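You operate a simulated robot arm through the tools that you are given. There is no shell and no other tool. Be economical: measure what you need, move in short steps, check, and stop when the job is done.

Carry out the task below with a simulated two-armed robot. There is one attempt and no reset: what you move stays moved.

Task
Take the orange cup on the top of table 3 and put it away on the store end of the mixing line. Carry the small tray with both arms and set it on the top of the wall table. Take the mesh funnel on the top of table 1 and put it away on the store end of the mixing line. Take the folded cream cloth and leave it on the flat white plate. Take the black cup on the top of table 1 and put it away on the low shelf under the spray box. Put the yellow tray on the top of table 1 away on the shelf 2 of the tall rack. Take the hand broom and put it on the table edge by tray 2. Take the orange pot from the top of table 2 and put it on the green tile. Pull the cloth drawer open. The order is free. Set down upright: orange cup.

The check looks at the end state, three seconds after you hand in, the way a careful person would. Anything else that was tipped, shoved, dropped, spilled or broken makes it a failure. Flat cloth is picked up by pressing the open fingertips on it (5 to 10 N) and closing them slowly along it; thin cloth reads only 2 to 8 mm in the jaws.

Robot
Two 7-joint arms with two-finger grippers on one trunk, on a base that drives. Base frame: it is fixed to the floor where the robot stands at the start and does not move with it; the origin is under the middle of the robot, x ahead of it, y to its left, z up; the surface under the hand at the start is at about z = 760. Lengths are in mm, angles in rad, forces in N, time in s.
The left shoulder is at the start at [78, 151, 988], the right one opposite. With the tool pointing down near the work surface each hand reaches from about 320 to 800 mm from the robot's upright axis, wherever it stands, measured 20 degrees to its own side. Places, roughly: black cup (8x8x7 cm) [-4900, -1500, 800]; cloth drawer [-5900, 2400, 600]; flat white plate (41x24x1 cm) [-1900, 2000, 800]; folded cream cloth (11x8x3 cm) [-4800, -300, 800]; green tile [-5000, 2750, 750]; hand broom (4x9x12 cm) [-5700, -1200, 800]; low shelf under the spray box [-3500, -4200, 200]; mesh funnel (10x10x7 cm) [-5900, 2100, 800]; orange cup (7x7x7 cm) [700, 100, 800]; orange pot [-2000, 3250, 750]; shelf 2 of the tall rack [600, -2700, 800]; small tray [-6000, 2500, 750]; store end of the mixing line [-2400, 3500, 800]; table edge by tray 2 (66x15 cm) [-4760, 1200, 760]; top of the wall table [-8600, 3400, 800]; yellow tray [-5500, -1750, 750]. Payload 2.54 kg a hand.
The TCP of each hand is the grasp point between the finger pads, 30 mm short of the fingertips. In the tool frame z runs along the fingers and y along their closing line. The gripper opens to 116 mm. The gripper's body begins 95 mm behind the TCP.
Orientation is told as [roll, pitch, yaw] about the base's x, y, z axes, in that order, counted from this pose: with the fingers straight down and closing along the base's y, the tool's x points along the base's -x, its y along +y and its z along -z.

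Tools
- The arms move only by the tool apply_moves. It takes "left_motion", "right_motion" or both (then of equal length, played together; a hand with none holds still); each is a list of rows, each a list of 7 numbers: the shift along the tool's x, y, z in mm, then the turn, a rotation vector about the tool's x, y, z in rad, then the opening in per cent of the stroke, from 0 (shut) to 100 (fully open). In form: [[x, y, z, wx, wy, wz, claw], ...]. A call has 1 to 20 rows; each row is the pose to reach, as a shift and turn from the pose commanded when the call began, along the tool's axes at that moment. A row lasts 0.2 s, in which the tool goes at most 50 mm and 0.15 rad; a call with a longer step from one row to the next is refused whole, and so is a gripper value outside its range. Where a pose cannot be reached the arm comes as near as it can. A force on the tool above 40 N (or 10 N above the force at the start of the call, whichever is more), or a blocked arm, ends the call early, and 0.2 s more pass. Each finger travels about 72 mm/s and halts on what it meets, pressing with about 26 N; the grip force reading is that of the motor and also rises with nothing between the fingers. The clock runs only during rows and for 0.2 s after the last one: add rows that repeat a pose to give the fingers time. The reply holds the time, the measured pose of the TCP, the force on the tool along the base axes, the opening and the grip force, in the units named above and with some noise, with the torque about the TCP (base axes, N m) and any sound that the robot's microphone picked up.
- Cameras (640 x 400 px; columns grow to the right, rows downward): "scene" is now at [159.8, 5, 1134.1]; the picture's right is [0.07, -1.00, 0.00], its down [-0.30, -0.02, -0.95] and it looks along [0.95, 0.06, -0.30] (base axes); focal length 251 px, centre (320, 200). "left" rides on the left gripper at [69, 15, -122] in its tool frame; the picture's right is [-0.22, 0.98, 0.00], its down [-0.83, -0.18, -0.53] and it looks along [-0.52, -0.12, 0.85] (tool axes); focal length 251 px, centre (320, 200). "right" rides on the right gripper at [69, -15, -122] in its tool frame; the picture's right is [0.21, 0.98, 0.00], its down [-0.83, 0.18, -0.53] and it looks along [-0.52, 0.11, 0.85] (tool axes); focal length 251 px, centre (320, 200). There is no depth. A picture from a camera that has moved, and an enlarged one, comes with that camera's place and axes in the base frame and with its lens.
- capture(camera): a new picture of that camera. The clock stands still meanwhile.
- raise_lower(by): slides the trunk up (or, below 0, down) by that many mm; the arms and the scene camera ride with it, the base frame stays. It gives what a move gives, with no picture.
- steer(legs): drives the robot by 1 to 6 legs, each [ahead, left, turn to the left] in mm, mm and rad, along the robot's own axes; the way and the turn of a leg run together, so that a leg with both is an arc; at most 1500 mm and 3.142 rad a leg. The arms and the cameras ride along, it lands a little off, and it stops where it bumps. It gives what a move gives.
- head_to(pan, tilt): turns the head with the scene camera to pan (to the left, within 1.396 rad either way) and tilt (down, from -0.506 to 1.204), counted from straight ahead of the robot. It gives what a move gives.
- enlarge(camera, box): a new picture of the part [left, top, right, bottom] of that camera's present view, enlarged. The clock stands still meanwhile.
- sign_off(): hands the job in; it is judged then, once.

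Go step by step. Nothing tells you exact positions but the pictures and the camera data: compare them with the known pose of the tool, close in by small moves and look again before you grip or let go. The budget is 483 turns and 226 pictures, counting those below and the enlarged ones. Unless the task says otherwise, let go and move clear before handing in.

The tools are called after "Request:" by a JSON object that holds its "op" and its "data". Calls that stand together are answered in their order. apply_moves: Moves the arms, as the interface text tells. Its arguments: {"type":"object","properties":{"left_motion":{"type":"array","items":{"type":"array","items":{"type":"number"}}},"right_motion":{"type":"array","items":{"type":"array","items":{"type":"number"}}}},"required":[]} The other tools are called the same way: raise_lower (by) slides the trunk up or down; steer (legs) drives the base; head_to (pan, tilt) turns the head that bears the scene camera; capture (camera) takes a picture; enlarge (camera, box) takes an enlarged picture of a part of a camera's view; sign_off () hands the job in.

At the start:

```text
time_s: 0.0
left_eef_pos: [427.5, 221.9, 1043.6]
left_tcp_rot: [-0.001, -0.001, 0.002]
left_ft_force: [0.3, -0.2, 0.1]
left_torque: [0.01, 0.0, -0.02]
left_opening: 116.1
left_gripper_force: 0.1
right_eef_pos: [388.7, -121.4, 1003.9]
right_tcp_rot: [-0.001, 0.0, 0.001]
right_ft_force: [0.1, -0.8, 0.9]
right_torque: [-0.02, -0.01, 0.01]
right_opening: 115.7
right_gripper_force: 0.2
trunk travel left (down, up): [-225.0, 64.0]
robot x, y, heading: [0.2, -0.3, -0.0]
head pan, tilt: [0.066, 0.302]
```

scene: 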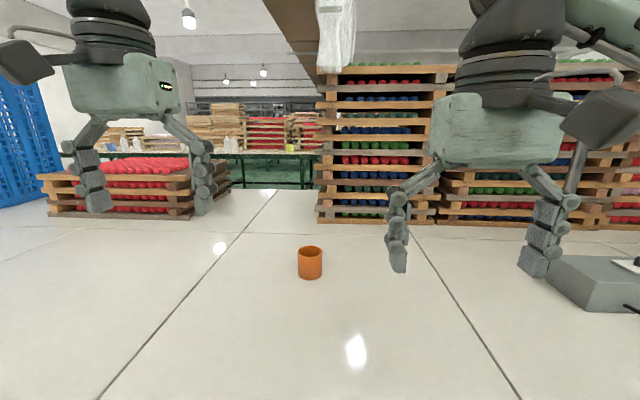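
right: 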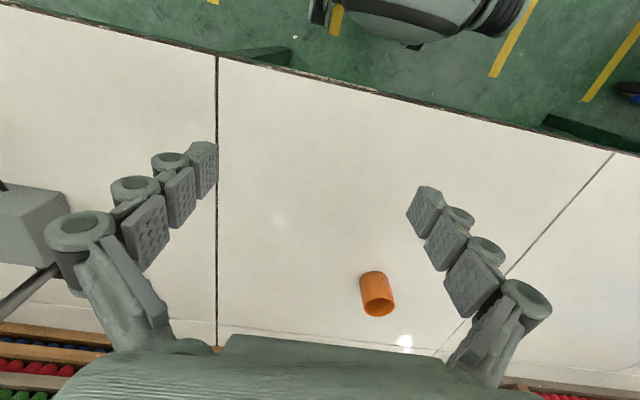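
left: 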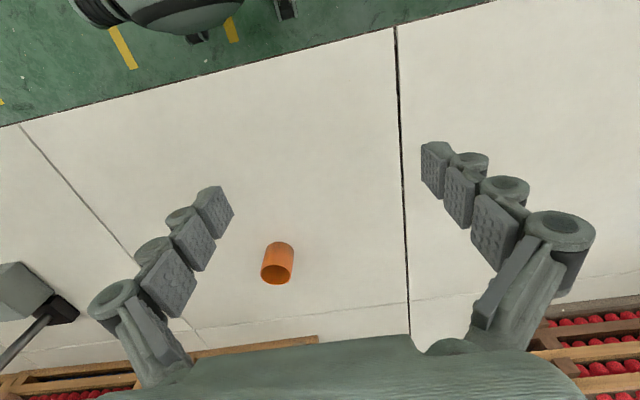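

I see the orange cup at about (709, 65, 795) on the table ahead. I'll bring the left hand above it and look again.

Request:
{"op": "apply_moves", "data": {"left_motion": [[-35, -20, 12, 0, 0, 0, 100], [-70, -40, 25, 0, 0, 0, 100], [-105, -60, 38, 0, 0, 0, 100], [-140, -80, 50, 0, 0, 0, 100], [-175, -100, 63, 0, 0, 0, 100], [-210, -120, 75, 0, 0, 0, 100], [-245, -140, 90, 0, 0, 0, 100], [-281, -157, 105, 0, 0, 0, 100]]}}

Request:
{"op": "capture", "data": {"camera": "left"}}

Request:
{"op": "capture", "data": {"camera": "scene"}}

```text
time_s: 1.8
left_eef_pos: [598.9, 156.8, 930.3]
left_tcp_rot: [-0.002, -0.002, 0.001]
left_ft_force: [-0.7, 0.5, 0.8]
left_torque: [0.01, -0.04, 0.0]
left_opening: 115.7
left_gripper_force: 0.0
left hand out of reach, approached as far as the arm can: row 4, 5, 6, 7, 8
right_eef_pos: [389.5, -121.4, 1004.5]
right_tcp_rot: [0.001, 0.0, 0.001]
right_ft_force: [-0.4, 0.2, 0.2]
right_torque: [0.02, 0.02, -0.02]
right_opening: 116.0
right_gripper_force: 0.1
trunk travel left (down, up): [-225.0, 64.0]
robot x, y, heading: [1.9, -1.3, 0.005]
head pan, tilt: [0.066, 0.302]
```

```text
222 pictures are left
camera left: at [529.3, 171.7, 1052.6], right [0.21, 0.98, 0.0], down [0.82, -0.18, 0.54], along [0.52, -0.12, -0.84], focal length 251 px, centre (320, 200)
```

left: 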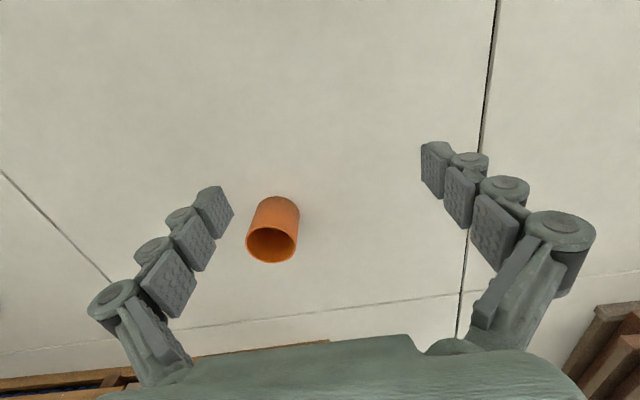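

```text
221 pictures are left
camera scene: at [159.6, 5.0, 1134.2], right [0.07, -1.0, 0.0], down [-0.3, -0.02, -0.95], along [0.95, 0.06, -0.3], focal length 251 px, centre (320, 200)
```

scene: 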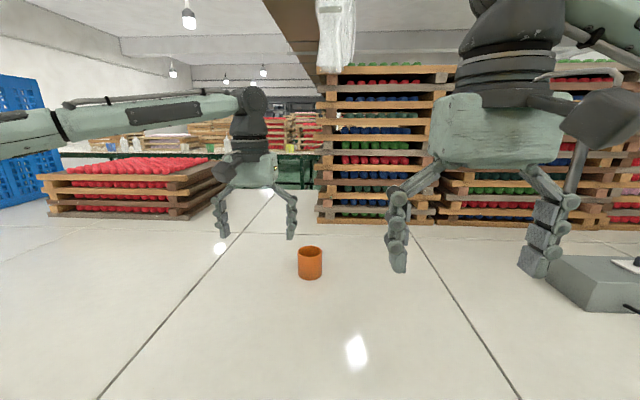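

The left arm ran out of reach at that height, so I'll raise the trunk, drive a little closer to the table, and then continue.

Request:
{"op": "steer", "data": {"legs": [[90, 0, 0]]}}

Request:
{"op": "raise_lower", "data": {"by": 60}}

```text
time_s: 3.0
left_eef_pos: [649.6, 154.9, 930.4]
left_tcp_rot: [-0.002, -0.002, -0.007]
left_ft_force: [0.0, 0.3, 0.6]
left_torque: [-0.02, 0.02, 0.0]
left_opening: 116.0
left_gripper_force: 0.1
right_eef_pos: [438.9, -122.2, 1004.9]
right_tcp_rot: [0.0, -0.001, -0.01]
right_ft_force: [-0.2, -0.9, 0.1]
right_torque: [-0.01, 0.06, -0.01]
right_opening: 116.0
right_gripper_force: 0.1
trunk travel left (down, up): [-225.0, 64.0]
robot x, y, heading: [51.5, 1.7, -0.011]
head pan, tilt: [0.066, 0.302]
stopped in leg 1: the robot was blocked; the commanded pose is now the measured one
```

```text
time_s: 4.0
left_eef_pos: [649.3, 154.0, 990.7]
left_tcp_rot: [-0.001, -0.003, -0.006]
left_ft_force: [-0.5, 0.8, 0.9]
left_torque: [-0.02, 0.0, 0.01]
left_opening: 115.8
left_gripper_force: 0.0
right_eef_pos: [439.7, -122.3, 1063.0]
right_tcp_rot: [-0.001, 0.001, -0.008]
right_ft_force: [0.7, 0.6, 0.2]
right_torque: [-0.01, 0.01, 0.01]
right_opening: 116.2
right_gripper_force: 0.0
trunk travel left (down, up): [-285.0, 4.0]
robot x, y, heading: [48.4, 4.1, -0.009]
head pan, tilt: [0.066, 0.302]
```

Request:
{"op": "apply_moves", "data": {"left_motion": [[-16, -22, 25, 0, 0, 0, 100], [-33, -44, 50, 0, 0, 0, 100], [-49, -66, 75, 0, 0, 0, 100], [-65, -87, 95, 0, 0, 0, 100], [-65, -87, 105, 0, 0, 0, 100]]}}

Request:
{"op": "capture", "data": {"camera": "left"}}

```text
time_s: 5.2
left_eef_pos: [643.8, 141.4, 907.0]
left_tcp_rot: [-0.001, 0.0, -0.008]
left_ft_force: [0.0, -0.5, -0.1]
left_torque: [0.03, 0.02, -0.02]
left_opening: 116.1
left_gripper_force: 0.2
left hand out of reach, approached as far as the arm can: row 1, 2, 3, 4, 5
right_eef_pos: [439.4, -121.7, 1064.7]
right_tcp_rot: [-0.001, 0.001, -0.009]
right_ft_force: [-0.3, -0.7, -1.0]
right_torque: [0.01, -0.01, 0.0]
right_opening: 115.7
right_gripper_force: 0.0
trunk travel left (down, up): [-285.0, 4.0]
robot x, y, heading: [52.3, 1.1, -0.01]
head pan, tilt: [0.066, 0.302]
```

```text
220 pictures are left
camera left: at [574.9, 156.8, 1028.8], right [0.22, 0.98, 0.0], down [0.82, -0.19, 0.54], along [0.52, -0.12, -0.84], focal length 251 px, centre (320, 200)
```

left: 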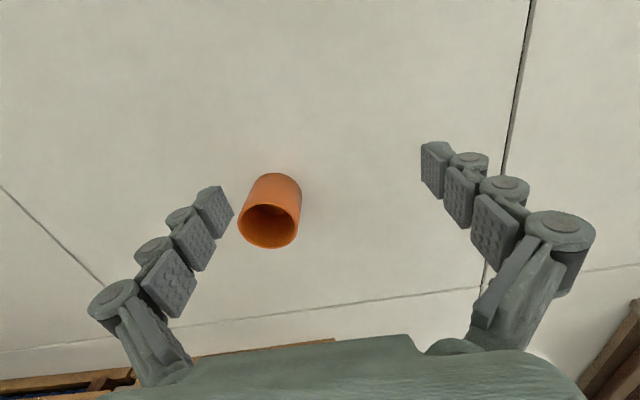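

The arm stops near 520 mm from the shoulder at this height. I'll shift the base sideways to line the hand up with the cup, then lower and reach forward at table level.

Request:
{"op": "steer", "data": {"legs": [[-12, 0, 0], [0, -75, 0]]}}

Request:
{"op": "raise_lower", "data": {"by": -60}}

Request:
{"op": "apply_moves", "data": {"left_motion": [[0, 0, 15, 0, 0, 0, 100], [0, 0, 30, 0, 0, 0, 100], [0, 0, 45, 0, 0, 0, 100]]}}

Request:
{"op": "capture", "data": {"camera": "left"}}

```text
time_s: 6.9
left_eef_pos: [631.8, 66.9, 906.1]
left_tcp_rot: [0.0, -0.002, -0.005]
left_ft_force: [0.5, -0.3, 0.3]
left_torque: [0.01, -0.01, 0.0]
left_opening: 116.2
left_gripper_force: 0.1
right_eef_pos: [427.4, -196.6, 1064.1]
right_tcp_rot: [0.001, 0.0, -0.006]
right_ft_force: [0.2, -0.6, 0.2]
right_torque: [0.03, -0.02, 0.0]
right_opening: 115.7
right_gripper_force: 0.0
trunk travel left (down, up): [-285.0, 4.0]
robot x, y, heading: [39.4, -69.8, -0.006]
head pan, tilt: [0.066, 0.302]
```

```text
time_s: 7.9
left_eef_pos: [631.2, 67.3, 847.5]
left_tcp_rot: [-0.001, -0.003, -0.006]
left_ft_force: [0.3, -0.7, -0.1]
left_torque: [-0.01, -0.04, -0.02]
left_opening: 116.2
left_gripper_force: 0.0
right_eef_pos: [426.3, -195.4, 1005.3]
right_tcp_rot: [0.001, 0.0, -0.008]
right_ft_force: [0.1, 0.6, -0.9]
right_torque: [-0.03, -0.02, 0.0]
right_opening: 116.0
right_gripper_force: 0.1
trunk travel left (down, up): [-225.0, 64.0]
robot x, y, heading: [37.0, -69.7, -0.01]
head pan, tilt: [0.066, 0.302]
```

```text
time_s: 8.7
left_eef_pos: [628.0, 70.5, 802.5]
left_tcp_rot: [-0.005, -0.006, -0.005]
left_ft_force: [0.7, -1.2, 1.2]
left_torque: [0.03, 0.03, -0.04]
left_opening: 116.1
left_gripper_force: 0.0
left hand out of reach, approached as far as the arm can: row 3
right_eef_pos: [426.4, -196.0, 1003.4]
right_tcp_rot: [-0.001, -0.001, -0.008]
right_ft_force: [-0.9, 0.4, -0.8]
right_torque: [0.02, 0.04, 0.01]
right_opening: 116.0
right_gripper_force: 0.1
trunk travel left (down, up): [-225.0, 64.0]
robot x, y, heading: [35.5, -74.1, -0.008]
head pan, tilt: [0.066, 0.302]
```

```text
219 pictures are left
camera left: at [558.9, 86.8, 923.6], right [0.22, 0.98, 0.0], down [0.82, -0.18, 0.54], along [0.52, -0.12, -0.84], focal length 251 px, centre (320, 200)
```

left: 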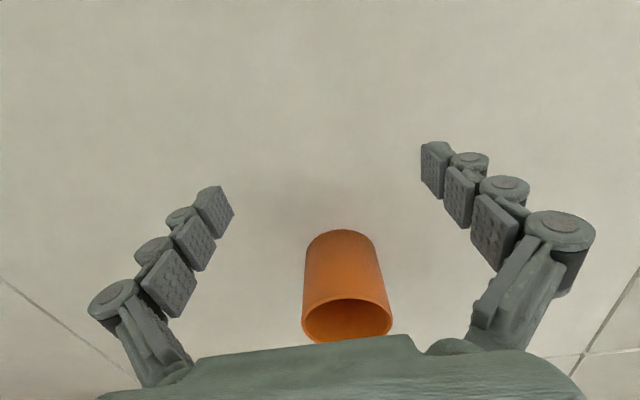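

The cup is at about (712, 69), straight ahead of the open fingers. I'll tilt the hand forward so that the wrist needs less reach, then slide the fingers around the cup.

Request:
{"op": "apply_moves", "data": {"left_motion": [[0, 0, 0, 0, -0.14, 0, 100], [0, 0, 0, 0, -0.28, 0, 100], [0, 0, 0, 0, -0.42, 0, 100], [0, 0, 0, 0, -0.55, 0, 100], [-20, 0, 0, 0, -0.6, 0, 100], [-45, 0, 0, 0, -0.6, 0, 100], [-65, 0, 0, 0, -0.6, 0, 100], [-82, 0, 0, 0, -0.6, 0, 100]]}}

Request:
{"op": "capture", "data": {"camera": "left"}}

```text
time_s: 10.5
left_eef_pos: [709.6, 69.9, 802.6]
left_tcp_rot: [-0.002, -0.602, -0.005]
left_ft_force: [0.6, 0.0, -0.2]
left_torque: [-0.01, 0.0, 0.01]
left_opening: 116.0
left_gripper_force: 0.1
right_eef_pos: [426.6, -195.3, 1003.9]
right_tcp_rot: [0.0, 0.0, -0.006]
right_ft_force: [0.7, -0.5, 0.4]
right_torque: [0.0, 0.0, 0.0]
right_opening: 115.9
right_gripper_force: 0.0
trunk travel left (down, up): [-225.0, 64.0]
robot x, y, heading: [39.3, -73.0, -0.012]
head pan, tilt: [0.066, 0.302]
```

```text
218 pictures are left
camera left: at [584.2, 86.0, 864.6], right [0.18, 0.98, 0.12], down [0.38, -0.18, 0.91], along [0.91, -0.12, -0.4], focal length 251 px, centre (320, 200)
```

left: 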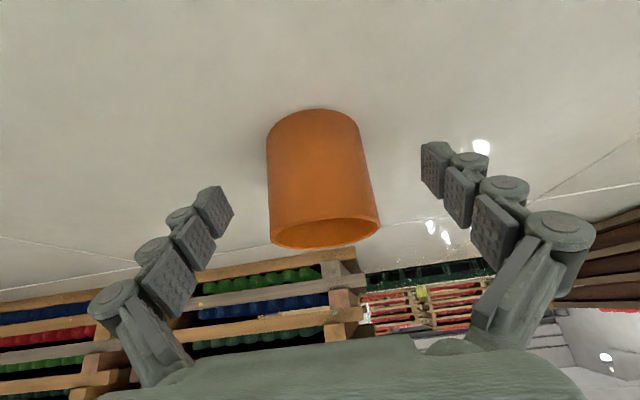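

Tilting worked, and the cup now sits between the fingers. I'll close on it and lift.

Request:
{"op": "apply_moves", "data": {"left_motion": [[0, 0, 0, 0, 0, 0, 80], [0, 0, 0, 0, 0, 0, 66], [0, 0, 0, 0, 0, 0, 58], [0, 0, 0, 0, 0, 0, 52], [0, 0, 0, 0, 0, 0, 48], [0, 0, 0, 0, 0, 0, 48]]}}

Request:
{"op": "capture", "data": {"camera": "left"}}

```text
time_s: 11.9
left_eef_pos: [709.8, 69.5, 804.6]
left_tcp_rot: [-0.004, -0.601, -0.005]
left_ft_force: [-1.1, -0.2, 1.0]
left_torque: [0.0, 0.02, 0.03]
left_opening: 60.6
left_gripper_force: 26.3
right_eef_pos: [425.6, -196.7, 1003.8]
right_tcp_rot: [0.0, 0.001, -0.007]
right_ft_force: [0.4, 0.1, -0.7]
right_torque: [0.05, 0.01, 0.01]
right_opening: 116.4
right_gripper_force: 0.0
trunk travel left (down, up): [-225.0, 64.0]
robot x, y, heading: [40.6, -65.7, -0.009]
head pan, tilt: [0.066, 0.302]
```

```text
217 pictures are left
camera left: at [584.0, 85.9, 865.1], right [0.18, 0.98, 0.12], down [0.38, -0.18, 0.91], along [0.91, -0.12, -0.4], focal length 251 px, centre (320, 200)
```

left: 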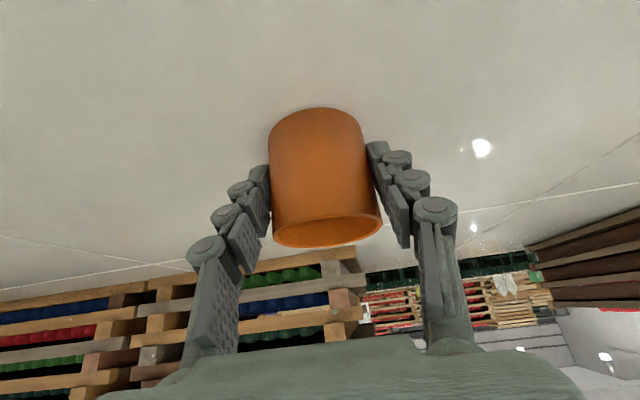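

Request:
{"op": "apply_moves", "data": {"left_motion": [[-12, 0, -17, 0, 0, 0, 45], [-28, 0, -41, 0, 0, 0, 45], [-50, 0, -74, 0, 0, 0, 45], [-60, 0, -100, 0, 0, 0, 45], [-40, 0, -135, 0, 0, 0, 45], [-7, 5, -165, 0, 0, 0, 45], [30, 10, -190, 0, 0, 0, 45], [67, 20, -215, 0, 0, 0, 45], [95, 30, -235, 0, 0, 0, 45]]}}

Request:
{"op": "capture", "data": {"camera": "left"}}

```text
time_s: 13.9
left_eef_pos: [495.9, 100.8, 942.7]
left_tcp_rot: [-0.003, -0.602, -0.002]
left_ft_force: [0.0, 0.1, -0.3]
left_torque: [-0.03, 0.04, 0.01]
left_opening: 61.0
left_gripper_force: 26.0
right_eef_pos: [425.0, -196.0, 1004.1]
right_tcp_rot: [-0.001, -0.001, -0.006]
right_ft_force: [-0.9, -0.3, -0.7]
right_torque: [0.01, -0.02, 0.02]
right_opening: 116.0
right_gripper_force: 0.1
trunk travel left (down, up): [-225.0, 64.0]
robot x, y, heading: [37.8, -73.2, -0.009]
head pan, tilt: [0.066, 0.302]
```

```text
216 pictures are left
camera left: at [371.3, 117.5, 1004.0], right [0.18, 0.98, 0.12], down [0.38, -0.18, 0.91], along [0.91, -0.12, -0.4], focal length 251 px, centre (320, 200)
```

left: 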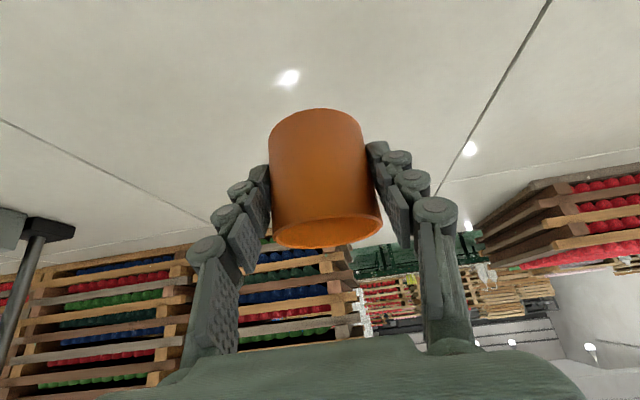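

The cup is held. I'll look left and right before backing away.

Request:
{"op": "head_to", "data": {"pan": 1.39, "tilt": 0.25}}

Request:
{"op": "capture", "data": {"camera": "scene"}}

Request:
{"op": "head_to", "data": {"pan": -1.39, "tilt": 0.25}}

Request:
{"op": "capture", "data": {"camera": "scene"}}

```text
time_s: 15.4
left_eef_pos: [499.4, 101.1, 942.8]
left_tcp_rot: [-0.003, -0.601, -0.003]
left_ft_force: [-0.3, 0.0, 0.4]
left_torque: [-0.05, 0.05, 0.01]
left_opening: 60.5
left_gripper_force: 26.0
right_eef_pos: [426.7, -195.8, 1003.5]
right_tcp_rot: [0.002, 0.0, -0.008]
right_ft_force: [-1.0, 0.2, -0.5]
right_torque: [0.01, 0.03, -0.01]
right_opening: 115.9
right_gripper_force: 0.0
trunk travel left (down, up): [-225.0, 64.0]
robot x, y, heading: [39.1, -65.5, -0.004]
head pan, tilt: [1.389, 0.25]
```

```text
215 pictures are left
camera scene: at [122.5, 18.2, 1139.0], right [0.98, -0.19, 0.0], down [-0.05, -0.24, -0.97], along [0.18, 0.95, -0.25], focal length 251 px, centre (320, 200)
```

scene: 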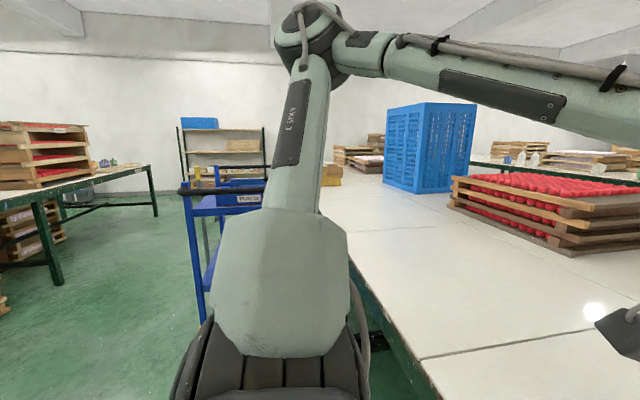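

```text
time_s: 17.8
left_eef_pos: [498.9, 100.0, 943.1]
left_tcp_rot: [-0.003, -0.601, -0.004]
left_ft_force: [-1.2, 0.9, -0.9]
left_torque: [0.02, 0.02, 0.01]
left_opening: 60.9
left_gripper_force: 26.0
right_eef_pos: [427.1, -196.2, 1005.0]
right_tcp_rot: [0.001, 0.0, -0.008]
right_ft_force: [0.0, 0.1, 0.2]
right_torque: [-0.02, 0.0, -0.02]
right_opening: 116.1
right_gripper_force: 0.0
trunk travel left (down, up): [-225.0, 64.0]
robot x, y, heading: [35.5, -71.2, -0.009]
head pan, tilt: [-1.389, 0.25]
```

```text
214 pictures are left
camera scene: at [121.1, -165.5, 1139.0], right [-0.98, -0.17, 0.0], down [-0.04, 0.24, -0.97], along [0.17, -0.95, -0.25], focal length 251 px, centre (320, 200)
```

scene: 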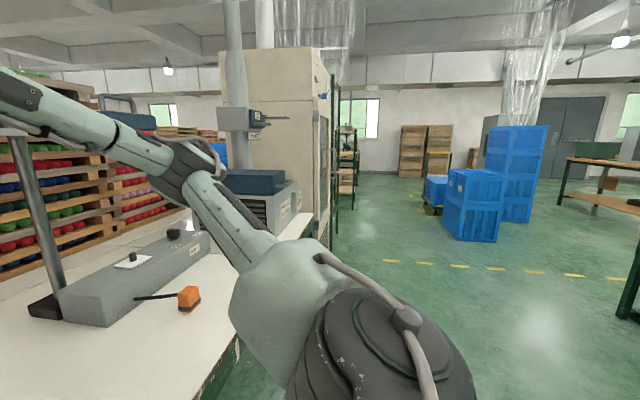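

Request:
{"op": "steer", "data": {"legs": [[-350, 0, 0], [0, 0, 1.57]]}}

Request:
{"op": "head_to", "data": {"pan": 0.6, "tilt": 0.25}}

Request:
{"op": "capture", "data": {"camera": "scene"}}

Request:
{"op": "head_to", "data": {"pan": 1.39, "tilt": 0.25}}

Request:
{"op": "capture", "data": {"camera": "scene"}}

```text
time_s: 23.9
left_eef_pos: [-467.9, 394.3, 942.5]
left_tcp_rot: [-0.005, -0.601, 1.538]
left_ft_force: [-0.8, -0.3, -0.3]
left_torque: [0.0, 0.04, 0.01]
left_opening: 60.8
left_gripper_force: 25.8
right_eef_pos: [-171.9, 315.8, 1004.5]
right_tcp_rot: [-0.001, -0.001, 1.533]
right_ft_force: [-0.2, 0.5, -0.4]
right_torque: [0.03, -0.01, -0.02]
right_opening: 116.2
right_gripper_force: 0.1
trunk travel left (down, up): [-225.0, 64.0]
robot x, y, heading: [-306.7, -72.3, 1.531]
head pan, tilt: [-1.389, 0.25]
```

```text
time_s: 25.9
left_eef_pos: [-467.9, 395.1, 943.1]
left_tcp_rot: [-0.002, -0.602, 1.537]
left_ft_force: [0.7, 0.1, -1.1]
left_torque: [-0.03, 0.0, 0.01]
left_opening: 61.0
left_gripper_force: 25.6
right_eef_pos: [-172.0, 314.6, 1003.8]
right_tcp_rot: [0.0, 0.002, 1.534]
right_ft_force: [-0.1, -0.4, -0.4]
right_torque: [0.02, 0.03, 0.02]
right_opening: 116.1
right_gripper_force: 0.1
trunk travel left (down, up): [-225.0, 64.0]
robot x, y, heading: [-309.5, -71.4, 1.534]
head pan, tilt: [0.6, 0.25]
```

```text
213 pictures are left
camera scene: at [-356.4, 76.8, 1139.0], right [0.85, 0.53, 0.0], down [0.13, -0.21, -0.97], along [-0.52, 0.82, -0.25], focal length 251 px, centre (320, 200)
```

scene: 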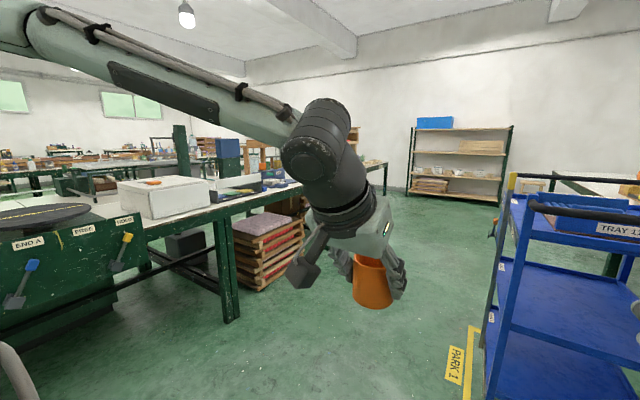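

```text
time_s: 27.0
left_eef_pos: [-467.1, 393.9, 943.2]
left_tcp_rot: [-0.003, -0.602, 1.537]
left_ft_force: [0.3, 0.2, -0.6]
left_torque: [0.01, -0.03, 0.01]
left_opening: 61.0
left_gripper_force: 25.9
right_eef_pos: [-172.7, 315.7, 1004.8]
right_tcp_rot: [0.001, 0.0, 1.534]
right_ft_force: [0.5, 0.3, 0.4]
right_torque: [0.02, 0.02, -0.02]
right_opening: 116.0
right_gripper_force: 0.1
trunk travel left (down, up): [-225.0, 64.0]
robot x, y, heading: [-308.9, -68.4, 1.536]
head pan, tilt: [1.389, 0.25]
```

```text
212 pictures are left
camera scene: at [-397.6, 18.1, 1139.0], right [0.22, 0.98, 0.0], down [0.24, -0.05, -0.97], along [-0.95, 0.21, -0.25], focal length 251 px, centre (320, 200)
```

scene: 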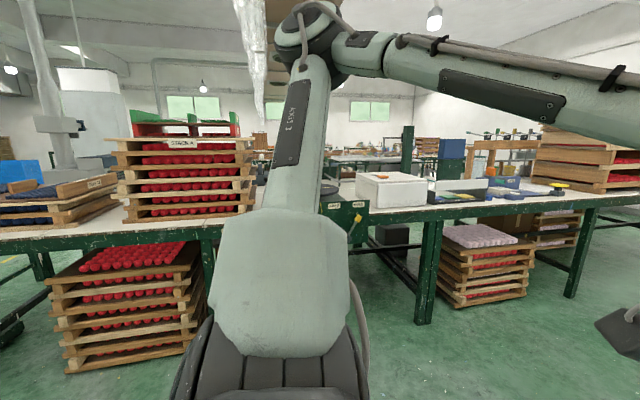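

I'm between table 3 and a long table whose near edge is around x ≈ -1500. A trolley stands on the right from x ≈ -330. I'll go along the aisle at x ≈ -880 toward y ≈ 2400.

Request:
{"op": "steer", "data": {"legs": [[0, 570, 0.036], [1250, 0, 0], [1250, 0, 0]]}}

Request:
{"op": "head_to", "data": {"pan": 0.9, "tilt": 0.25}}

Request:
{"op": "capture", "data": {"camera": "scene"}}

Request:
{"op": "head_to", "data": {"pan": 0.2, "tilt": 0.25}}

Request:
{"op": "capture", "data": {"camera": "scene"}}

```text
time_s: 44.9
left_eef_pos: [-1099.7, 2905.7, 942.1]
left_tcp_rot: [-0.003, -0.603, 1.612]
left_ft_force: [0.6, -0.2, -0.2]
left_torque: [-0.01, 0.0, 0.02]
left_opening: 61.0
left_gripper_force: 26.2
right_eef_pos: [-798.9, 2847.9, 1004.3]
right_tcp_rot: [0.0, -0.001, 1.607]
right_ft_force: [-1.4, -0.9, 0.2]
right_torque: [-0.01, 0.01, 0.01]
right_opening: 116.1
right_gripper_force: 0.0
trunk travel left (down, up): [-225.0, 64.0]
robot x, y, heading: [-905.3, 2453.8, 1.604]
head pan, tilt: [1.389, 0.25]
```

```text
time_s: 45.8
left_eef_pos: [-1100.1, 2906.8, 943.1]
left_tcp_rot: [-0.004, -0.604, 1.612]
left_ft_force: [0.2, -0.6, -0.3]
left_torque: [0.0, -0.01, 0.04]
left_opening: 60.8
left_gripper_force: 25.9
right_eef_pos: [-799.5, 2847.6, 1004.8]
right_tcp_rot: [-0.002, 0.001, 1.607]
right_ft_force: [0.3, -0.3, -0.1]
right_torque: [0.0, -0.03, 0.02]
right_opening: 116.0
right_gripper_force: 0.0
trunk travel left (down, up): [-225.0, 64.0]
robot x, y, heading: [-907.6, 2454.9, 1.61]
head pan, tilt: [0.901, 0.25]
```

```text
211 pictures are left
camera scene: at [-985.8, 2577.2, 1139.0], right [0.59, 0.81, 0.0], down [0.2, -0.15, -0.97], along [-0.78, 0.57, -0.25], focal length 251 px, centre (320, 200)
```

scene: 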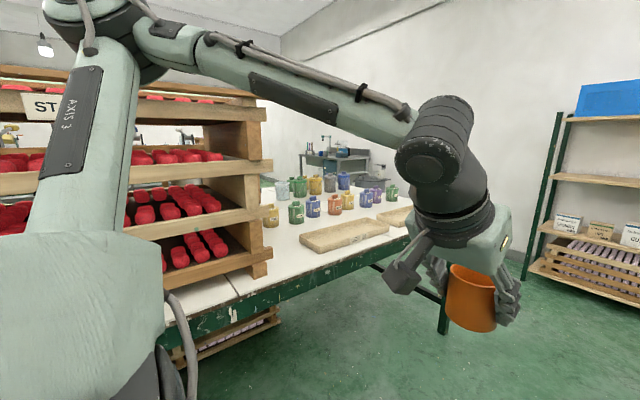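

```text
time_s: 46.9
left_eef_pos: [-1100.3, 2906.9, 941.9]
left_tcp_rot: [-0.005, -0.603, 1.611]
left_ft_force: [0.8, 0.7, -1.2]
left_torque: [0.0, 0.0, 0.02]
left_opening: 60.9
left_gripper_force: 26.3
right_eef_pos: [-799.9, 2847.7, 1004.7]
right_tcp_rot: [0.0, -0.001, 1.606]
right_ft_force: [-0.9, -0.3, 0.0]
right_torque: [0.03, -0.04, 0.02]
right_opening: 115.9
right_gripper_force: 0.1
trunk travel left (down, up): [-225.0, 64.0]
robot x, y, heading: [-904.6, 2455.7, 1.611]
head pan, tilt: [0.201, 0.25]
```

```text
210 pictures are left
camera scene: at [-932.5, 2612.7, 1139.0], right [0.97, 0.24, 0.0], down [0.06, -0.24, -0.97], along [-0.23, 0.94, -0.25], focal length 251 px, centre (320, 200)
```

scene: 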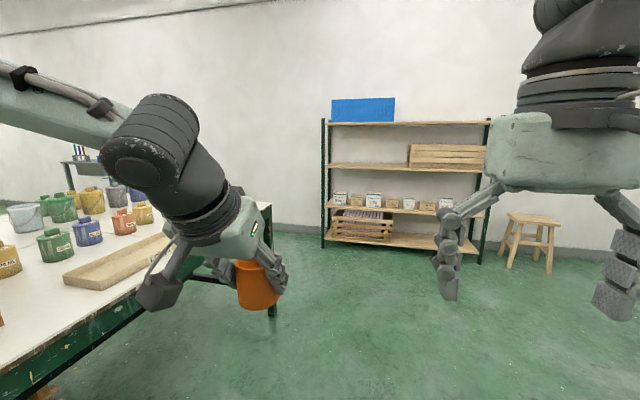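

This is table 2 with a row of coloured pots, and its end is near y ≈ 3860. I'll drive on to y ≈ 3250 and turn to face it.

Request:
{"op": "steer", "data": {"legs": [[800, 0, 0], [0, 0, 1.53]]}}

Request:
{"op": "head_to", "data": {"pan": 0.0, "tilt": 0.3}}

Request:
{"op": "capture", "data": {"camera": "scene"}}

```text
time_s: 55.0
left_eef_pos: [-1396.0, 3087.4, 942.8]
left_tcp_rot: [-0.004, -0.602, 3.129]
left_ft_force: [0.8, -0.9, -0.7]
left_torque: [0.02, 0.02, 0.0]
left_opening: 60.6
left_gripper_force: 25.9
right_eef_pos: [-1322.2, 3383.1, 1004.1]
right_tcp_rot: [0.001, 0.001, 3.127]
right_ft_force: [-0.2, 0.0, 0.1]
right_torque: [-0.04, 0.0, 0.0]
right_opening: 116.1
right_gripper_force: 0.1
trunk travel left (down, up): [-225.0, 64.0]
robot x, y, heading: [-937.6, 3258.4, 3.121]
head pan, tilt: [0.201, 0.25]
```

```text
time_s: 55.7
left_eef_pos: [-1395.0, 3086.6, 942.5]
left_tcp_rot: [-0.005, -0.603, 3.13]
left_ft_force: [0.3, 0.1, -0.1]
left_torque: [-0.01, -0.03, 0.02]
left_opening: 60.6
left_gripper_force: 26.2
right_eef_pos: [-1322.2, 3382.9, 1004.2]
right_tcp_rot: [0.001, 0.0, 3.125]
right_ft_force: [-1.0, -0.1, -0.4]
right_torque: [0.0, 0.02, 0.01]
right_opening: 115.8
right_gripper_force: 0.0
trunk travel left (down, up): [-225.0, 64.0]
robot x, y, heading: [-932.8, 3255.8, 3.124]
head pan, tilt: [0.0, 0.3]
```

```text
209 pictures are left
camera scene: at [-1097.3, 3257.7, 1134.3], right [0.01, 1.0, 0.0], down [0.3, 0.0, -0.96], along [-0.96, 0.01, -0.3], focal length 251 px, centre (320, 200)
```

scene: 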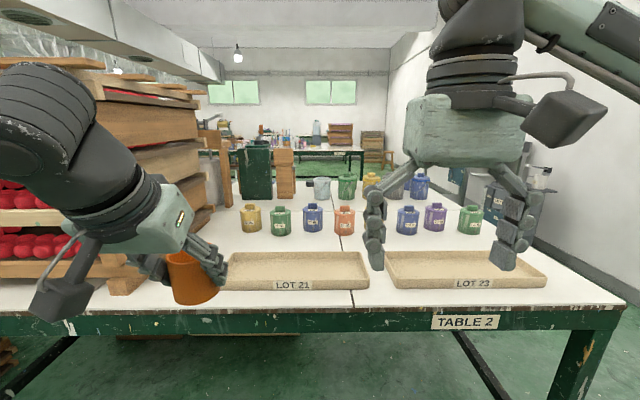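

Request:
{"op": "enlarge", "data": {"camera": "scene", "box": [220, 120, 560, 300]}}

```text
1.88 times, centred on (390, 210) of scene
camera zoom: at [-1097.3, 3257.7, 1134.3], right [0.01, 1.0, 0.0], down [0.3, 0.0, -0.96], along [-0.96, 0.01, -0.3], focal length 473 px, centre (188, 181)
```

zoom: 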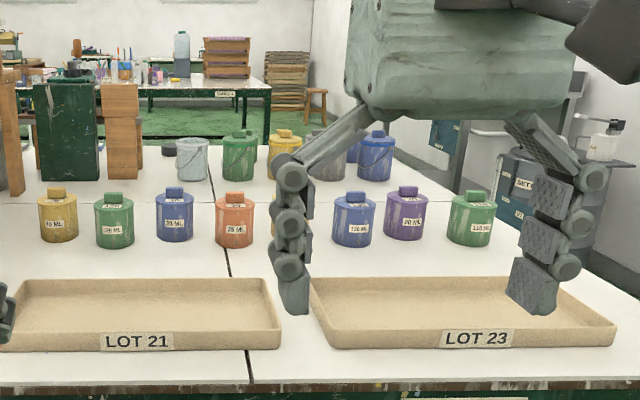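

Table 2 runs back to about x ≈ -2700, and the orange pot is at about (-1910, 3350). I'll check the free space past the table end on the right, since the store end is deep on this table.

Request:
{"op": "head_to", "data": {"pan": -0.75, "tilt": 0.3}}

Request:
{"op": "capture", "data": {"camera": "scene"}}

```text
time_s: 56.8
left_eef_pos: [-1395.1, 3085.3, 943.6]
left_tcp_rot: [-0.005, -0.602, 3.131]
left_ft_force: [-0.1, -0.5, -1.2]
left_torque: [0.0, -0.05, -0.01]
left_opening: 60.7
left_gripper_force: 25.8
right_eef_pos: [-1321.2, 3383.3, 1004.3]
right_tcp_rot: [-0.001, 0.001, 3.126]
right_ft_force: [0.6, 0.6, 0.7]
right_torque: [-0.02, 0.0, 0.02]
right_opening: 115.8
right_gripper_force: 0.2
trunk travel left (down, up): [-225.0, 64.0]
robot x, y, heading: [-932.8, 3255.9, 3.126]
head pan, tilt: [-0.75, 0.3]
```

```text
207 pictures are left
camera scene: at [-1071.3, 3321.0, 1134.3], right [0.69, 0.72, 0.0], down [0.21, -0.2, -0.96], along [-0.69, 0.66, -0.3], focal length 251 px, centre (320, 200)
```

scene: 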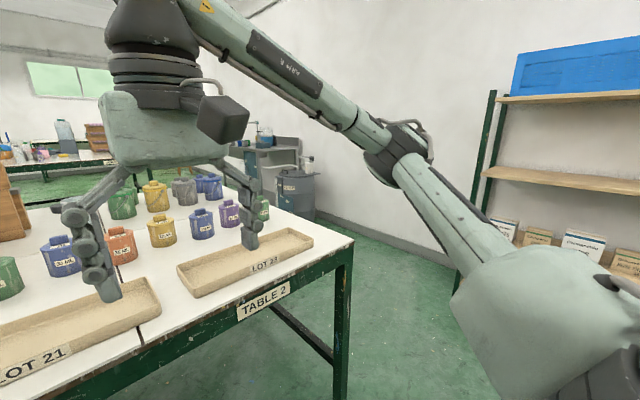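

There's a clear gap past the table end, with the wall near y ≈ 5500. First I'll take the orange pot with the free right hand, so I'm pulling the left hand in (away from the stack on the left) and approaching the table.

Request:
{"op": "apply_moves", "data": {"left_motion": [[33, -20, -23, 0, 0, 0, 45], [66, -40, -46, 0, 0, 0, 45], [99, -60, -68, 0, 0, 0, 45]]}}

Request:
{"op": "steer", "data": {"legs": [[0, -30, 0.018], [210, 0, 0]]}}

Request:
{"op": "head_to", "data": {"pan": 0.0, "tilt": 0.5}}

Request:
{"op": "capture", "data": {"camera": "scene"}}

Request:
{"op": "capture", "data": {"camera": "right"}}

```text
time_s: 57.6
left_eef_pos: [-1294.9, 3159.9, 965.8]
left_tcp_rot: [-0.001, -0.6, 3.13]
left_ft_force: [-0.6, 0.3, 0.0]
left_torque: [-0.03, -0.02, 0.0]
left_opening: 61.0
left_gripper_force: 26.1
left hand out of reach, approached as far as the arm can: row 2, 3
right_eef_pos: [-1321.8, 3383.4, 1003.6]
right_tcp_rot: [-0.001, -0.001, 3.125]
right_ft_force: [-0.3, -0.3, -0.4]
right_torque: [0.02, -0.02, -0.01]
right_opening: 116.0
right_gripper_force: 0.1
trunk travel left (down, up): [-225.0, 64.0]
robot x, y, heading: [-933.4, 3255.2, 3.127]
head pan, tilt: [-0.75, 0.3]
```

```text
time_s: 59.8
left_eef_pos: [-1497.0, 3183.3, 964.1]
left_tcp_rot: [-0.003, -0.6, -3.137]
left_ft_force: [-0.5, 0.2, -1.1]
left_torque: [0.0, 0.03, 0.0]
left_opening: 60.8
left_gripper_force: 26.0
right_eef_pos: [-1530.0, 3406.9, 1003.5]
right_tcp_rot: [0.0, 0.0, -3.141]
right_ft_force: [0.0, 0.1, 0.1]
right_torque: [-0.02, 0.0, 0.04]
right_opening: 116.1
right_gripper_force: 0.0
trunk travel left (down, up): [-225.0, 64.0]
robot x, y, heading: [-1140.4, 3289.3, -3.14]
head pan, tilt: [-0.75, 0.3]
```

```text
time_s: 60.9
left_eef_pos: [-1497.3, 3181.0, 961.2]
left_tcp_rot: [0.001, -0.593, -3.135]
left_ft_force: [-0.7, 0.0, -0.9]
left_torque: [-0.03, -0.04, 0.0]
left_opening: 60.9
left_gripper_force: 26.3
right_eef_pos: [-1528.0, 3406.9, 1004.1]
right_tcp_rot: [-0.001, 0.0, -3.14]
right_ft_force: [0.2, -0.2, -0.1]
right_torque: [-0.01, 0.01, -0.02]
right_opening: 116.1
right_gripper_force: 0.0
trunk travel left (down, up): [-225.0, 64.0]
robot x, y, heading: [-1139.2, 3288.8, -3.137]
head pan, tilt: [0.0, 0.499]
```

```text
206 pictures are left
camera scene: at [-1291.1, 3325.3, 1122.5], right [0.44, 0.9, 0.0], down [0.37, -0.18, -0.91], along [-0.82, 0.4, -0.41], focal length 251 px, centre (320, 200)
```

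scene: 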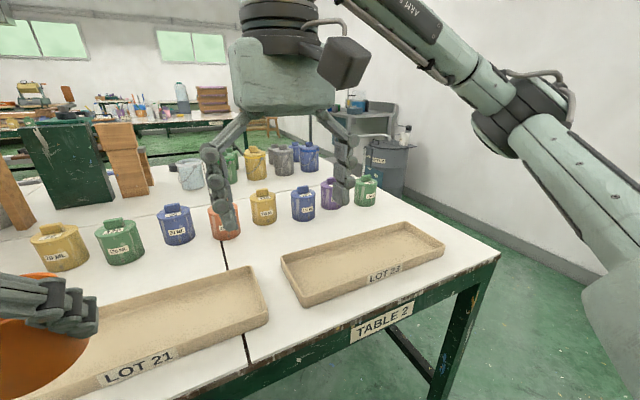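

```text
205 pictures are left
camera right: at [-1459.2, 3422.6, 1125.7], right [0.22, -0.98, 0.0], down [-0.83, -0.18, 0.53], along [-0.52, -0.12, -0.85], focal length 251 px, centre (320, 200)
```

right: 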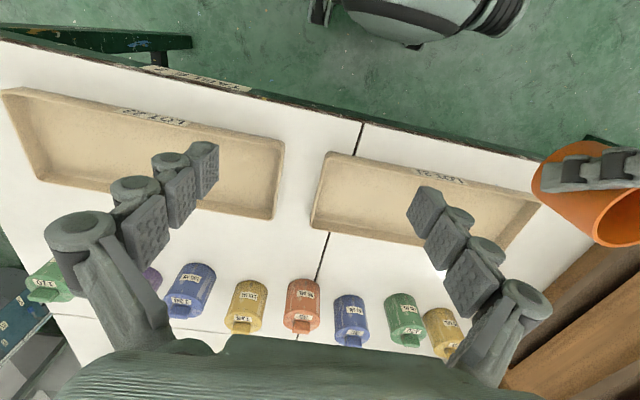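

The orange pot is at about (-1905, 3358) with neighbours about 108 mm away on each side, so I'll approach with the fingers partly open. I'll edge 30 mm closer, tilt the right hand and go to a pre-grasp point.

Request:
{"op": "steer", "data": {"legs": [[28, 0, 0]]}}

Request:
{"op": "apply_moves", "data": {"right_motion": [[-30, 6, 0, 0, -0.1, 0, 78], [-60, 12, 10, 0, -0.22, 0, 78], [-90, 18, 20, 0, -0.34, 0, 78], [-120, 24, 35, 0, -0.46, 0, 78], [-155, 30, 55, 0, -0.58, 0, 78], [-190, 36, 75, 0, -0.7, 0, 78], [-220, 42, 95, 0, -0.75, 0, 78], [-250, 46, 115, 0, -0.75, 0, 78], [-279, 49, 131, 0, -0.75, 0, 78]]}}

Request:
{"op": "capture", "data": {"camera": "right"}}

```text
time_s: 61.8
left_eef_pos: [-1526.0, 3180.9, 962.2]
left_tcp_rot: [0.002, -0.594, -3.132]
left_ft_force: [-0.8, 0.6, -0.9]
left_torque: [-0.02, 0.0, -0.01]
left_opening: 60.8
left_gripper_force: 26.6
right_eef_pos: [-1556.0, 3406.9, 1005.0]
right_tcp_rot: [0.0, 0.0, -3.142]
right_ft_force: [-1.0, 0.0, -0.3]
right_torque: [0.02, -0.02, -0.04]
right_opening: 115.9
right_gripper_force: 0.0
trunk travel left (down, up): [-225.0, 64.0]
robot x, y, heading: [-1170.7, 3285.2, -3.138]
head pan, tilt: [0.0, 0.499]
```

```text
time_s: 63.8
left_eef_pos: [-1525.4, 3178.4, 961.9]
left_tcp_rot: [0.002, -0.592, -3.128]
left_ft_force: [-0.1, -0.1, -0.6]
left_torque: [-0.02, -0.02, -0.02]
left_opening: 60.6
left_gripper_force: 25.9
right_eef_pos: [-1836.1, 3358.9, 873.9]
right_tcp_rot: [0.001, -0.751, -3.141]
right_ft_force: [0.0, 0.1, -0.9]
right_torque: [-0.01, -0.02, -0.01]
right_opening: 90.1
right_gripper_force: 0.0
trunk travel left (down, up): [-225.0, 64.0]
robot x, y, heading: [-1165.7, 3284.2, -3.142]
head pan, tilt: [0.0, 0.499]
```

```text
204 pictures are left
camera right: at [-1701.6, 3375.0, 915.1], right [0.16, -0.98, -0.15], down [-0.24, -0.18, 0.95], along [-0.96, -0.12, -0.26], focal length 251 px, centre (320, 200)
```

right: 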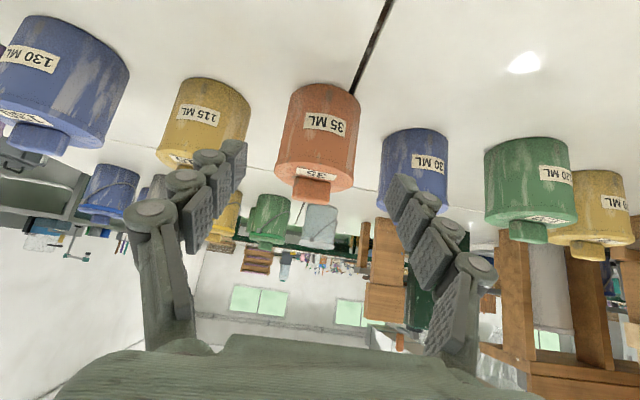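

Request:
{"op": "apply_moves", "data": {"right_motion": [[0, -3, 25, 0, 0, 0, 78], [0, -3, 50, 0, 0, 0, 78], [0, -3, 75, 0, 0, 0, 78], [0, -3, 100, 0, 0, 0, 78]]}}

Request:
{"op": "capture", "data": {"camera": "right"}}

```text
time_s: 64.8
left_eef_pos: [-1525.1, 3180.5, 962.3]
left_tcp_rot: [0.002, -0.592, -3.128]
left_ft_force: [-0.5, 0.9, -0.4]
left_torque: [-0.03, -0.04, -0.04]
left_opening: 60.9
left_gripper_force: 26.1
right_eef_pos: [-1902.4, 3362.8, 800.5]
right_tcp_rot: [-0.001, -0.751, -3.142]
right_ft_force: [0.4, -0.6, 0.3]
right_torque: [0.02, -0.01, -0.01]
right_opening: 90.5
right_gripper_force: 0.0
trunk travel left (down, up): [-225.0, 64.0]
robot x, y, heading: [-1163.1, 3286.6, -3.138]
head pan, tilt: [0.0, 0.499]
```

```text
203 pictures are left
camera right: at [-1770.2, 3378.5, 841.4], right [0.16, -0.98, -0.15], down [-0.24, -0.18, 0.95], along [-0.96, -0.12, -0.26], focal length 251 px, centre (320, 200)
```

right: 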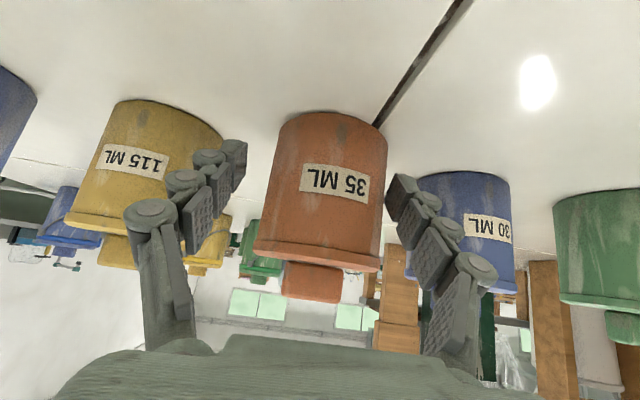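

Request:
{"op": "apply_moves", "data": {"right_motion": [[-6, 1, 5, 0, 0, 0, 78], [-11, 2, 10, 0, 0, 0, 76], [-11, 2, 10, 0, 0, 0, 68], [-11, 2, 10, 0, 0, 0, 60], [-11, 2, 10, 0, 0, 0, 53], [-11, 2, 10, 0, 0, 0, 45], [-11, 2, 10, 0, 0, 0, 45]]}}

Request:
{"op": "capture", "data": {"camera": "right"}}

```text
time_s: 66.3
left_eef_pos: [-1525.2, 3179.4, 961.3]
left_tcp_rot: [0.0, -0.59, -3.13]
left_ft_force: [-0.6, 0.1, -0.3]
left_torque: [-0.03, -0.02, 0.02]
left_opening: 60.8
left_gripper_force: 26.0
right_eef_pos: [-1916.2, 3358.5, 802.2]
right_tcp_rot: [0.002, -0.751, -3.142]
right_ft_force: [-0.4, -3.1, 1.1]
right_torque: [-0.07, -0.04, 0.02]
right_opening: 70.9
right_gripper_force: 25.7
trunk travel left (down, up): [-225.0, 64.0]
robot x, y, heading: [-1166.9, 3285.4, -3.135]
head pan, tilt: [0.0, 0.499]
```

```text
202 pictures are left
camera right: at [-1784.0, 3374.6, 842.4], right [0.16, -0.98, -0.15], down [-0.24, -0.18, 0.95], along [-0.96, -0.12, -0.26], focal length 251 px, centre (320, 200)
```

right: 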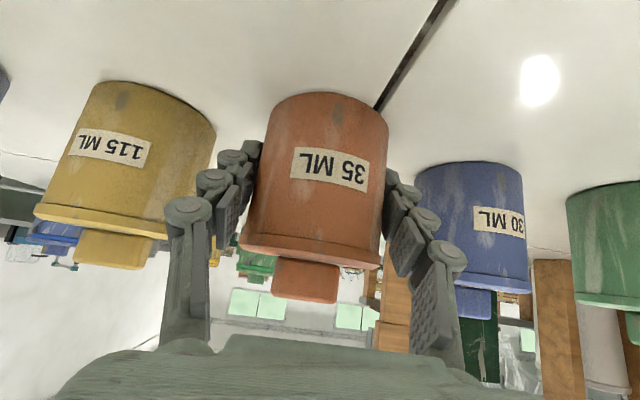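

Request:
{"op": "apply_moves", "data": {"right_motion": [[-14, 0, -15, 0, 0, 0, 42], [-28, 0, -30, 0, 0, 0, 42], [-50, 0, -54, 0, 0, 0, 42], [-70, 0, -75, 0, 0, 0, 42], [-89, 0, -95, 0, 0, 0, 42], [-60, 0, -122, 0, 0, 0, 42], [-30, 0, -150, 0, 0, 0, 42], [0, 0, -177, 0, 0, 0, 42], [30, 0, -206, 0, 0, 0, 42], [60, 0, -234, 0, 0, 0, 42], [90, 0, -262, 0, 0, 0, 42], [116, 0, -286, 0, 0, 0, 42]]}}

Request:
{"op": "capture", "data": {"camera": "right"}}

```text
time_s: 69.0
left_eef_pos: [-1523.9, 3178.4, 961.0]
left_tcp_rot: [0.001, -0.588, -3.128]
left_ft_force: [0.0, 0.2, -0.4]
left_torque: [-0.02, -0.03, 0.0]
left_opening: 60.8
left_gripper_force: 25.8
right_eef_pos: [-1637.6, 3357.5, 928.5]
right_tcp_rot: [0.0, -0.75, 3.143]
right_ft_force: [0.0, -0.2, -3.9]
right_torque: [-0.01, 0.02, -0.01]
right_opening: 70.7
right_gripper_force: 25.9
trunk travel left (down, up): [-225.0, 64.0]
robot x, y, heading: [-1163.9, 3284.6, -3.142]
head pan, tilt: [0.0, 0.499]
```

```text
201 pictures are left
camera right: at [-1504.1, 3373.8, 970.1], right [0.16, -0.98, -0.15], down [-0.24, -0.18, 0.95], along [-0.96, -0.11, -0.26], focal length 251 px, centre (320, 200)
```

right: 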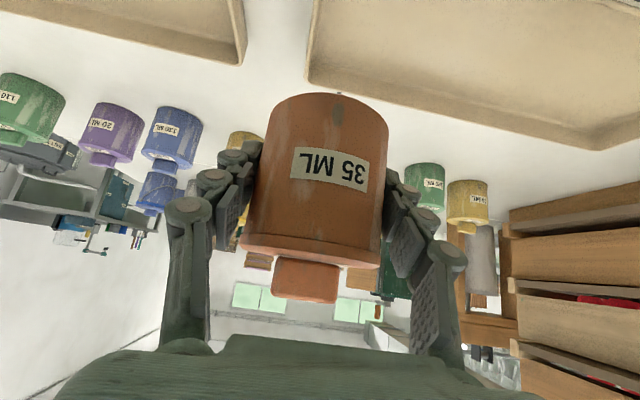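

Both items are held. I'll back off and strafe to the gap beyond the table end, then face the table from its north end.

Request:
{"op": "steer", "data": {"legs": [[-250, 0, 0], [0, -1085, 0], [1450, 0, 0], [0, 0, 1.57]]}}

Request:
{"op": "head_to", "data": {"pan": 0.0, "tilt": 0.45}}

Request:
{"op": "capture", "data": {"camera": "scene"}}

```text
time_s: 91.9
left_eef_pos: [-2287.7, 4015.7, 961.8]
left_tcp_rot: [0.0, -0.59, -1.567]
left_ft_force: [-0.8, 0.2, -1.1]
left_torque: [0.01, -0.02, 0.0]
left_opening: 60.9
left_gripper_force: 26.0
right_eef_pos: [-2467.0, 3904.8, 928.1]
right_tcp_rot: [0.0, -0.75, -1.579]
right_ft_force: [-0.4, -0.2, -3.7]
right_torque: [-0.04, 0.04, -0.01]
right_opening: 71.0
right_gripper_force: 26.0
trunk travel left (down, up): [-225.0, 64.0]
robot x, y, heading: [-2391.9, 4378.1, -1.578]
head pan, tilt: [0.0, 0.499]
```

```text
time_s: 92.5
left_eef_pos: [-2287.6, 4014.6, 963.1]
left_tcp_rot: [-0.003, -0.592, -1.561]
left_ft_force: [-0.9, 0.6, -0.7]
left_torque: [0.02, 0.0, 0.02]
left_opening: 60.7
left_gripper_force: 26.2
right_eef_pos: [-2466.9, 3904.9, 928.3]
right_tcp_rot: [-0.001, -0.747, -1.581]
right_ft_force: [-0.1, 0.8, -4.1]
right_torque: [0.01, -0.01, -0.02]
right_opening: 70.9
right_gripper_force: 26.3
trunk travel left (down, up): [-225.0, 64.0]
robot x, y, heading: [-2391.1, 4375.8, -1.582]
head pan, tilt: [0.0, 0.45]
```

```text
200 pictures are left
camera scene: at [-2433.1, 4224.9, 1116.9], right [-0.9, 0.43, 0.0], down [0.2, 0.42, -0.88], along [-0.38, -0.8, -0.47], focal length 251 px, centre (320, 200)
```

scene: 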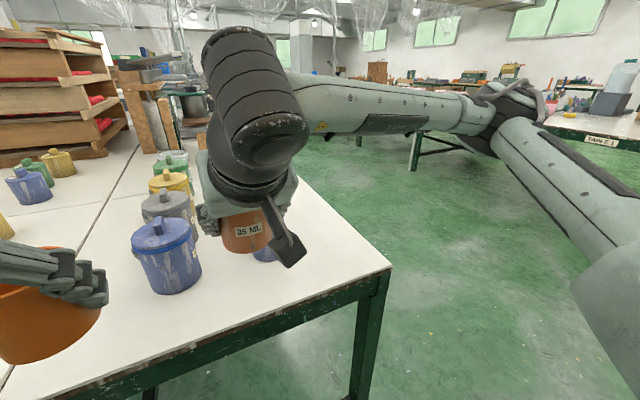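

The store end's free tabletop looks to be west of the line of pots at x ≈ -2330, but the right hand blocks the view. I'll swing it aside and look again.

Request:
{"op": "apply_moves", "data": {"right_motion": [[0, -40, 0, 0, 0, 0, 42], [10, -80, -10, 0, 0, 0, 42], [20, -120, -20, 0, 0, 0, 42], [30, -160, -30, 0, 0, 0, 42], [40, -200, -40, 0, 0, 0, 42], [50, -230, -50, 0, 0, 0, 42]]}}

Request:
{"op": "head_to", "data": {"pan": 0.1, "tilt": 0.4}}

Request:
{"op": "capture", "data": {"camera": "scene"}}

```text
time_s: 93.9
left_eef_pos: [-2288.0, 4016.0, 961.9]
left_tcp_rot: [-0.001, -0.59, -1.562]
left_ft_force: [-0.8, -0.4, -0.7]
left_torque: [0.01, 0.03, 0.0]
left_opening: 60.7
left_gripper_force: 26.0
right_eef_pos: [-2710.2, 3952.8, 950.5]
right_tcp_rot: [0.0, -0.75, -1.58]
right_ft_force: [-0.6, -0.2, -3.9]
right_torque: [0.0, -0.02, 0.02]
right_opening: 70.8
right_gripper_force: 26.3
right hand out of reach, approached as far as the arm can: row 3, 4, 5, 6
trunk travel left (down, up): [-225.0, 64.0]
robot x, y, heading: [-2392.1, 4377.3, -1.578]
head pan, tilt: [0.0, 0.45]
```

```text
time_s: 94.6
left_eef_pos: [-2289.5, 4015.3, 962.7]
left_tcp_rot: [-0.008, -0.593, -1.561]
left_ft_force: [-0.2, -0.2, -0.7]
left_torque: [0.03, 0.01, -0.02]
left_opening: 61.0
left_gripper_force: 25.9
right_eef_pos: [-2711.1, 3952.4, 951.0]
right_tcp_rot: [0.002, -0.747, -1.578]
right_ft_force: [-0.2, 0.0, -3.3]
right_torque: [0.03, -0.01, -0.01]
right_opening: 70.8
right_gripper_force: 26.4
trunk travel left (down, up): [-225.0, 64.0]
robot x, y, heading: [-2389.8, 4378.0, -1.575]
head pan, tilt: [0.099, 0.4]
```

```text
199 pictures are left
camera scene: at [-2433.3, 4224.6, 1118.6], right [-0.9, 0.43, 0.0], down [0.2, 0.41, -0.89], along [-0.39, -0.8, -0.45], focal length 251 px, centre (320, 200)
```

scene: 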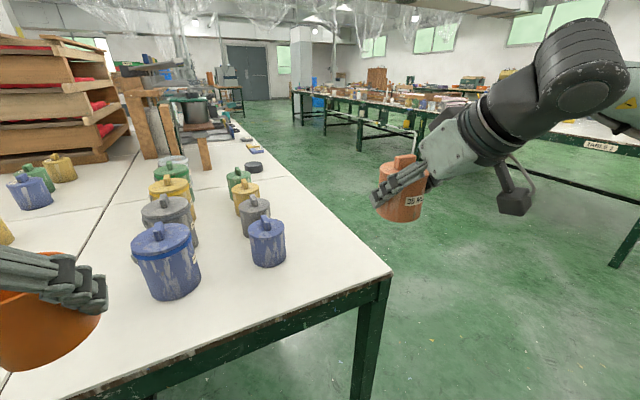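

There are two columns of pots, with a clear strip of tabletop to the west of them (x ≈ -2570 to -2720). I'll strafe west so the left hand lines up with that strip.

Request:
{"op": "steer", "data": {"legs": [[0, -365, 0], [110, 0, 0]]}}

Request:
{"op": "capture", "data": {"camera": "left"}}

Request:
{"op": "capture", "data": {"camera": "scene"}}

```text
time_s: 99.4
left_eef_pos: [-2647.6, 3907.5, 960.9]
left_tcp_rot: [-0.002, -0.587, -1.563]
left_ft_force: [0.0, -0.3, -0.5]
left_torque: [0.0, -0.01, -0.03]
left_opening: 60.8
left_gripper_force: 26.0
right_eef_pos: [-3069.5, 3844.9, 949.8]
right_tcp_rot: [0.002, -0.747, -1.581]
right_ft_force: [0.3, -0.3, -3.6]
right_torque: [0.0, -0.02, 0.0]
right_opening: 71.1
right_gripper_force: 25.7
trunk travel left (down, up): [-225.0, 64.0]
robot x, y, heading: [-2751.2, 4266.3, -1.583]
head pan, tilt: [0.099, 0.4]
```

```text
198 pictures are left
camera left: at [-2632.7, 4033.0, 1024.4], right [0.98, -0.17, 0.12], down [-0.18, -0.39, 0.9], along [-0.11, -0.9, -0.41], focal length 251 px, centre (320, 200)
```

left: 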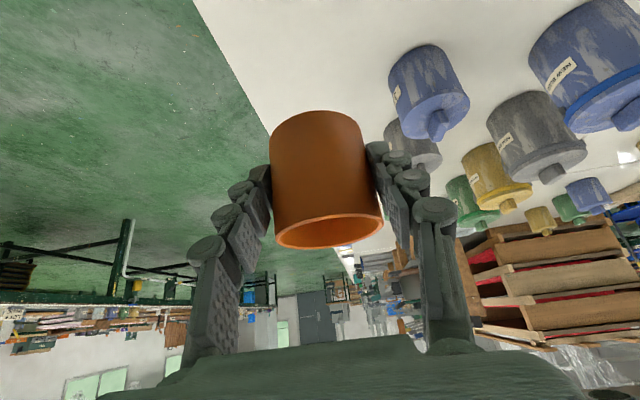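

```text
197 pictures are left
camera scene: at [-2792.6, 4116.6, 1120.7], right [-0.9, 0.43, 0.0], down [0.19, 0.39, -0.9], along [-0.39, -0.81, -0.43], focal length 251 px, centre (320, 200)
```

scene: 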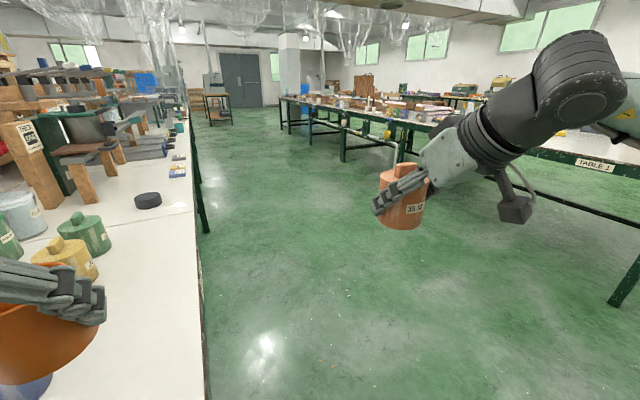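

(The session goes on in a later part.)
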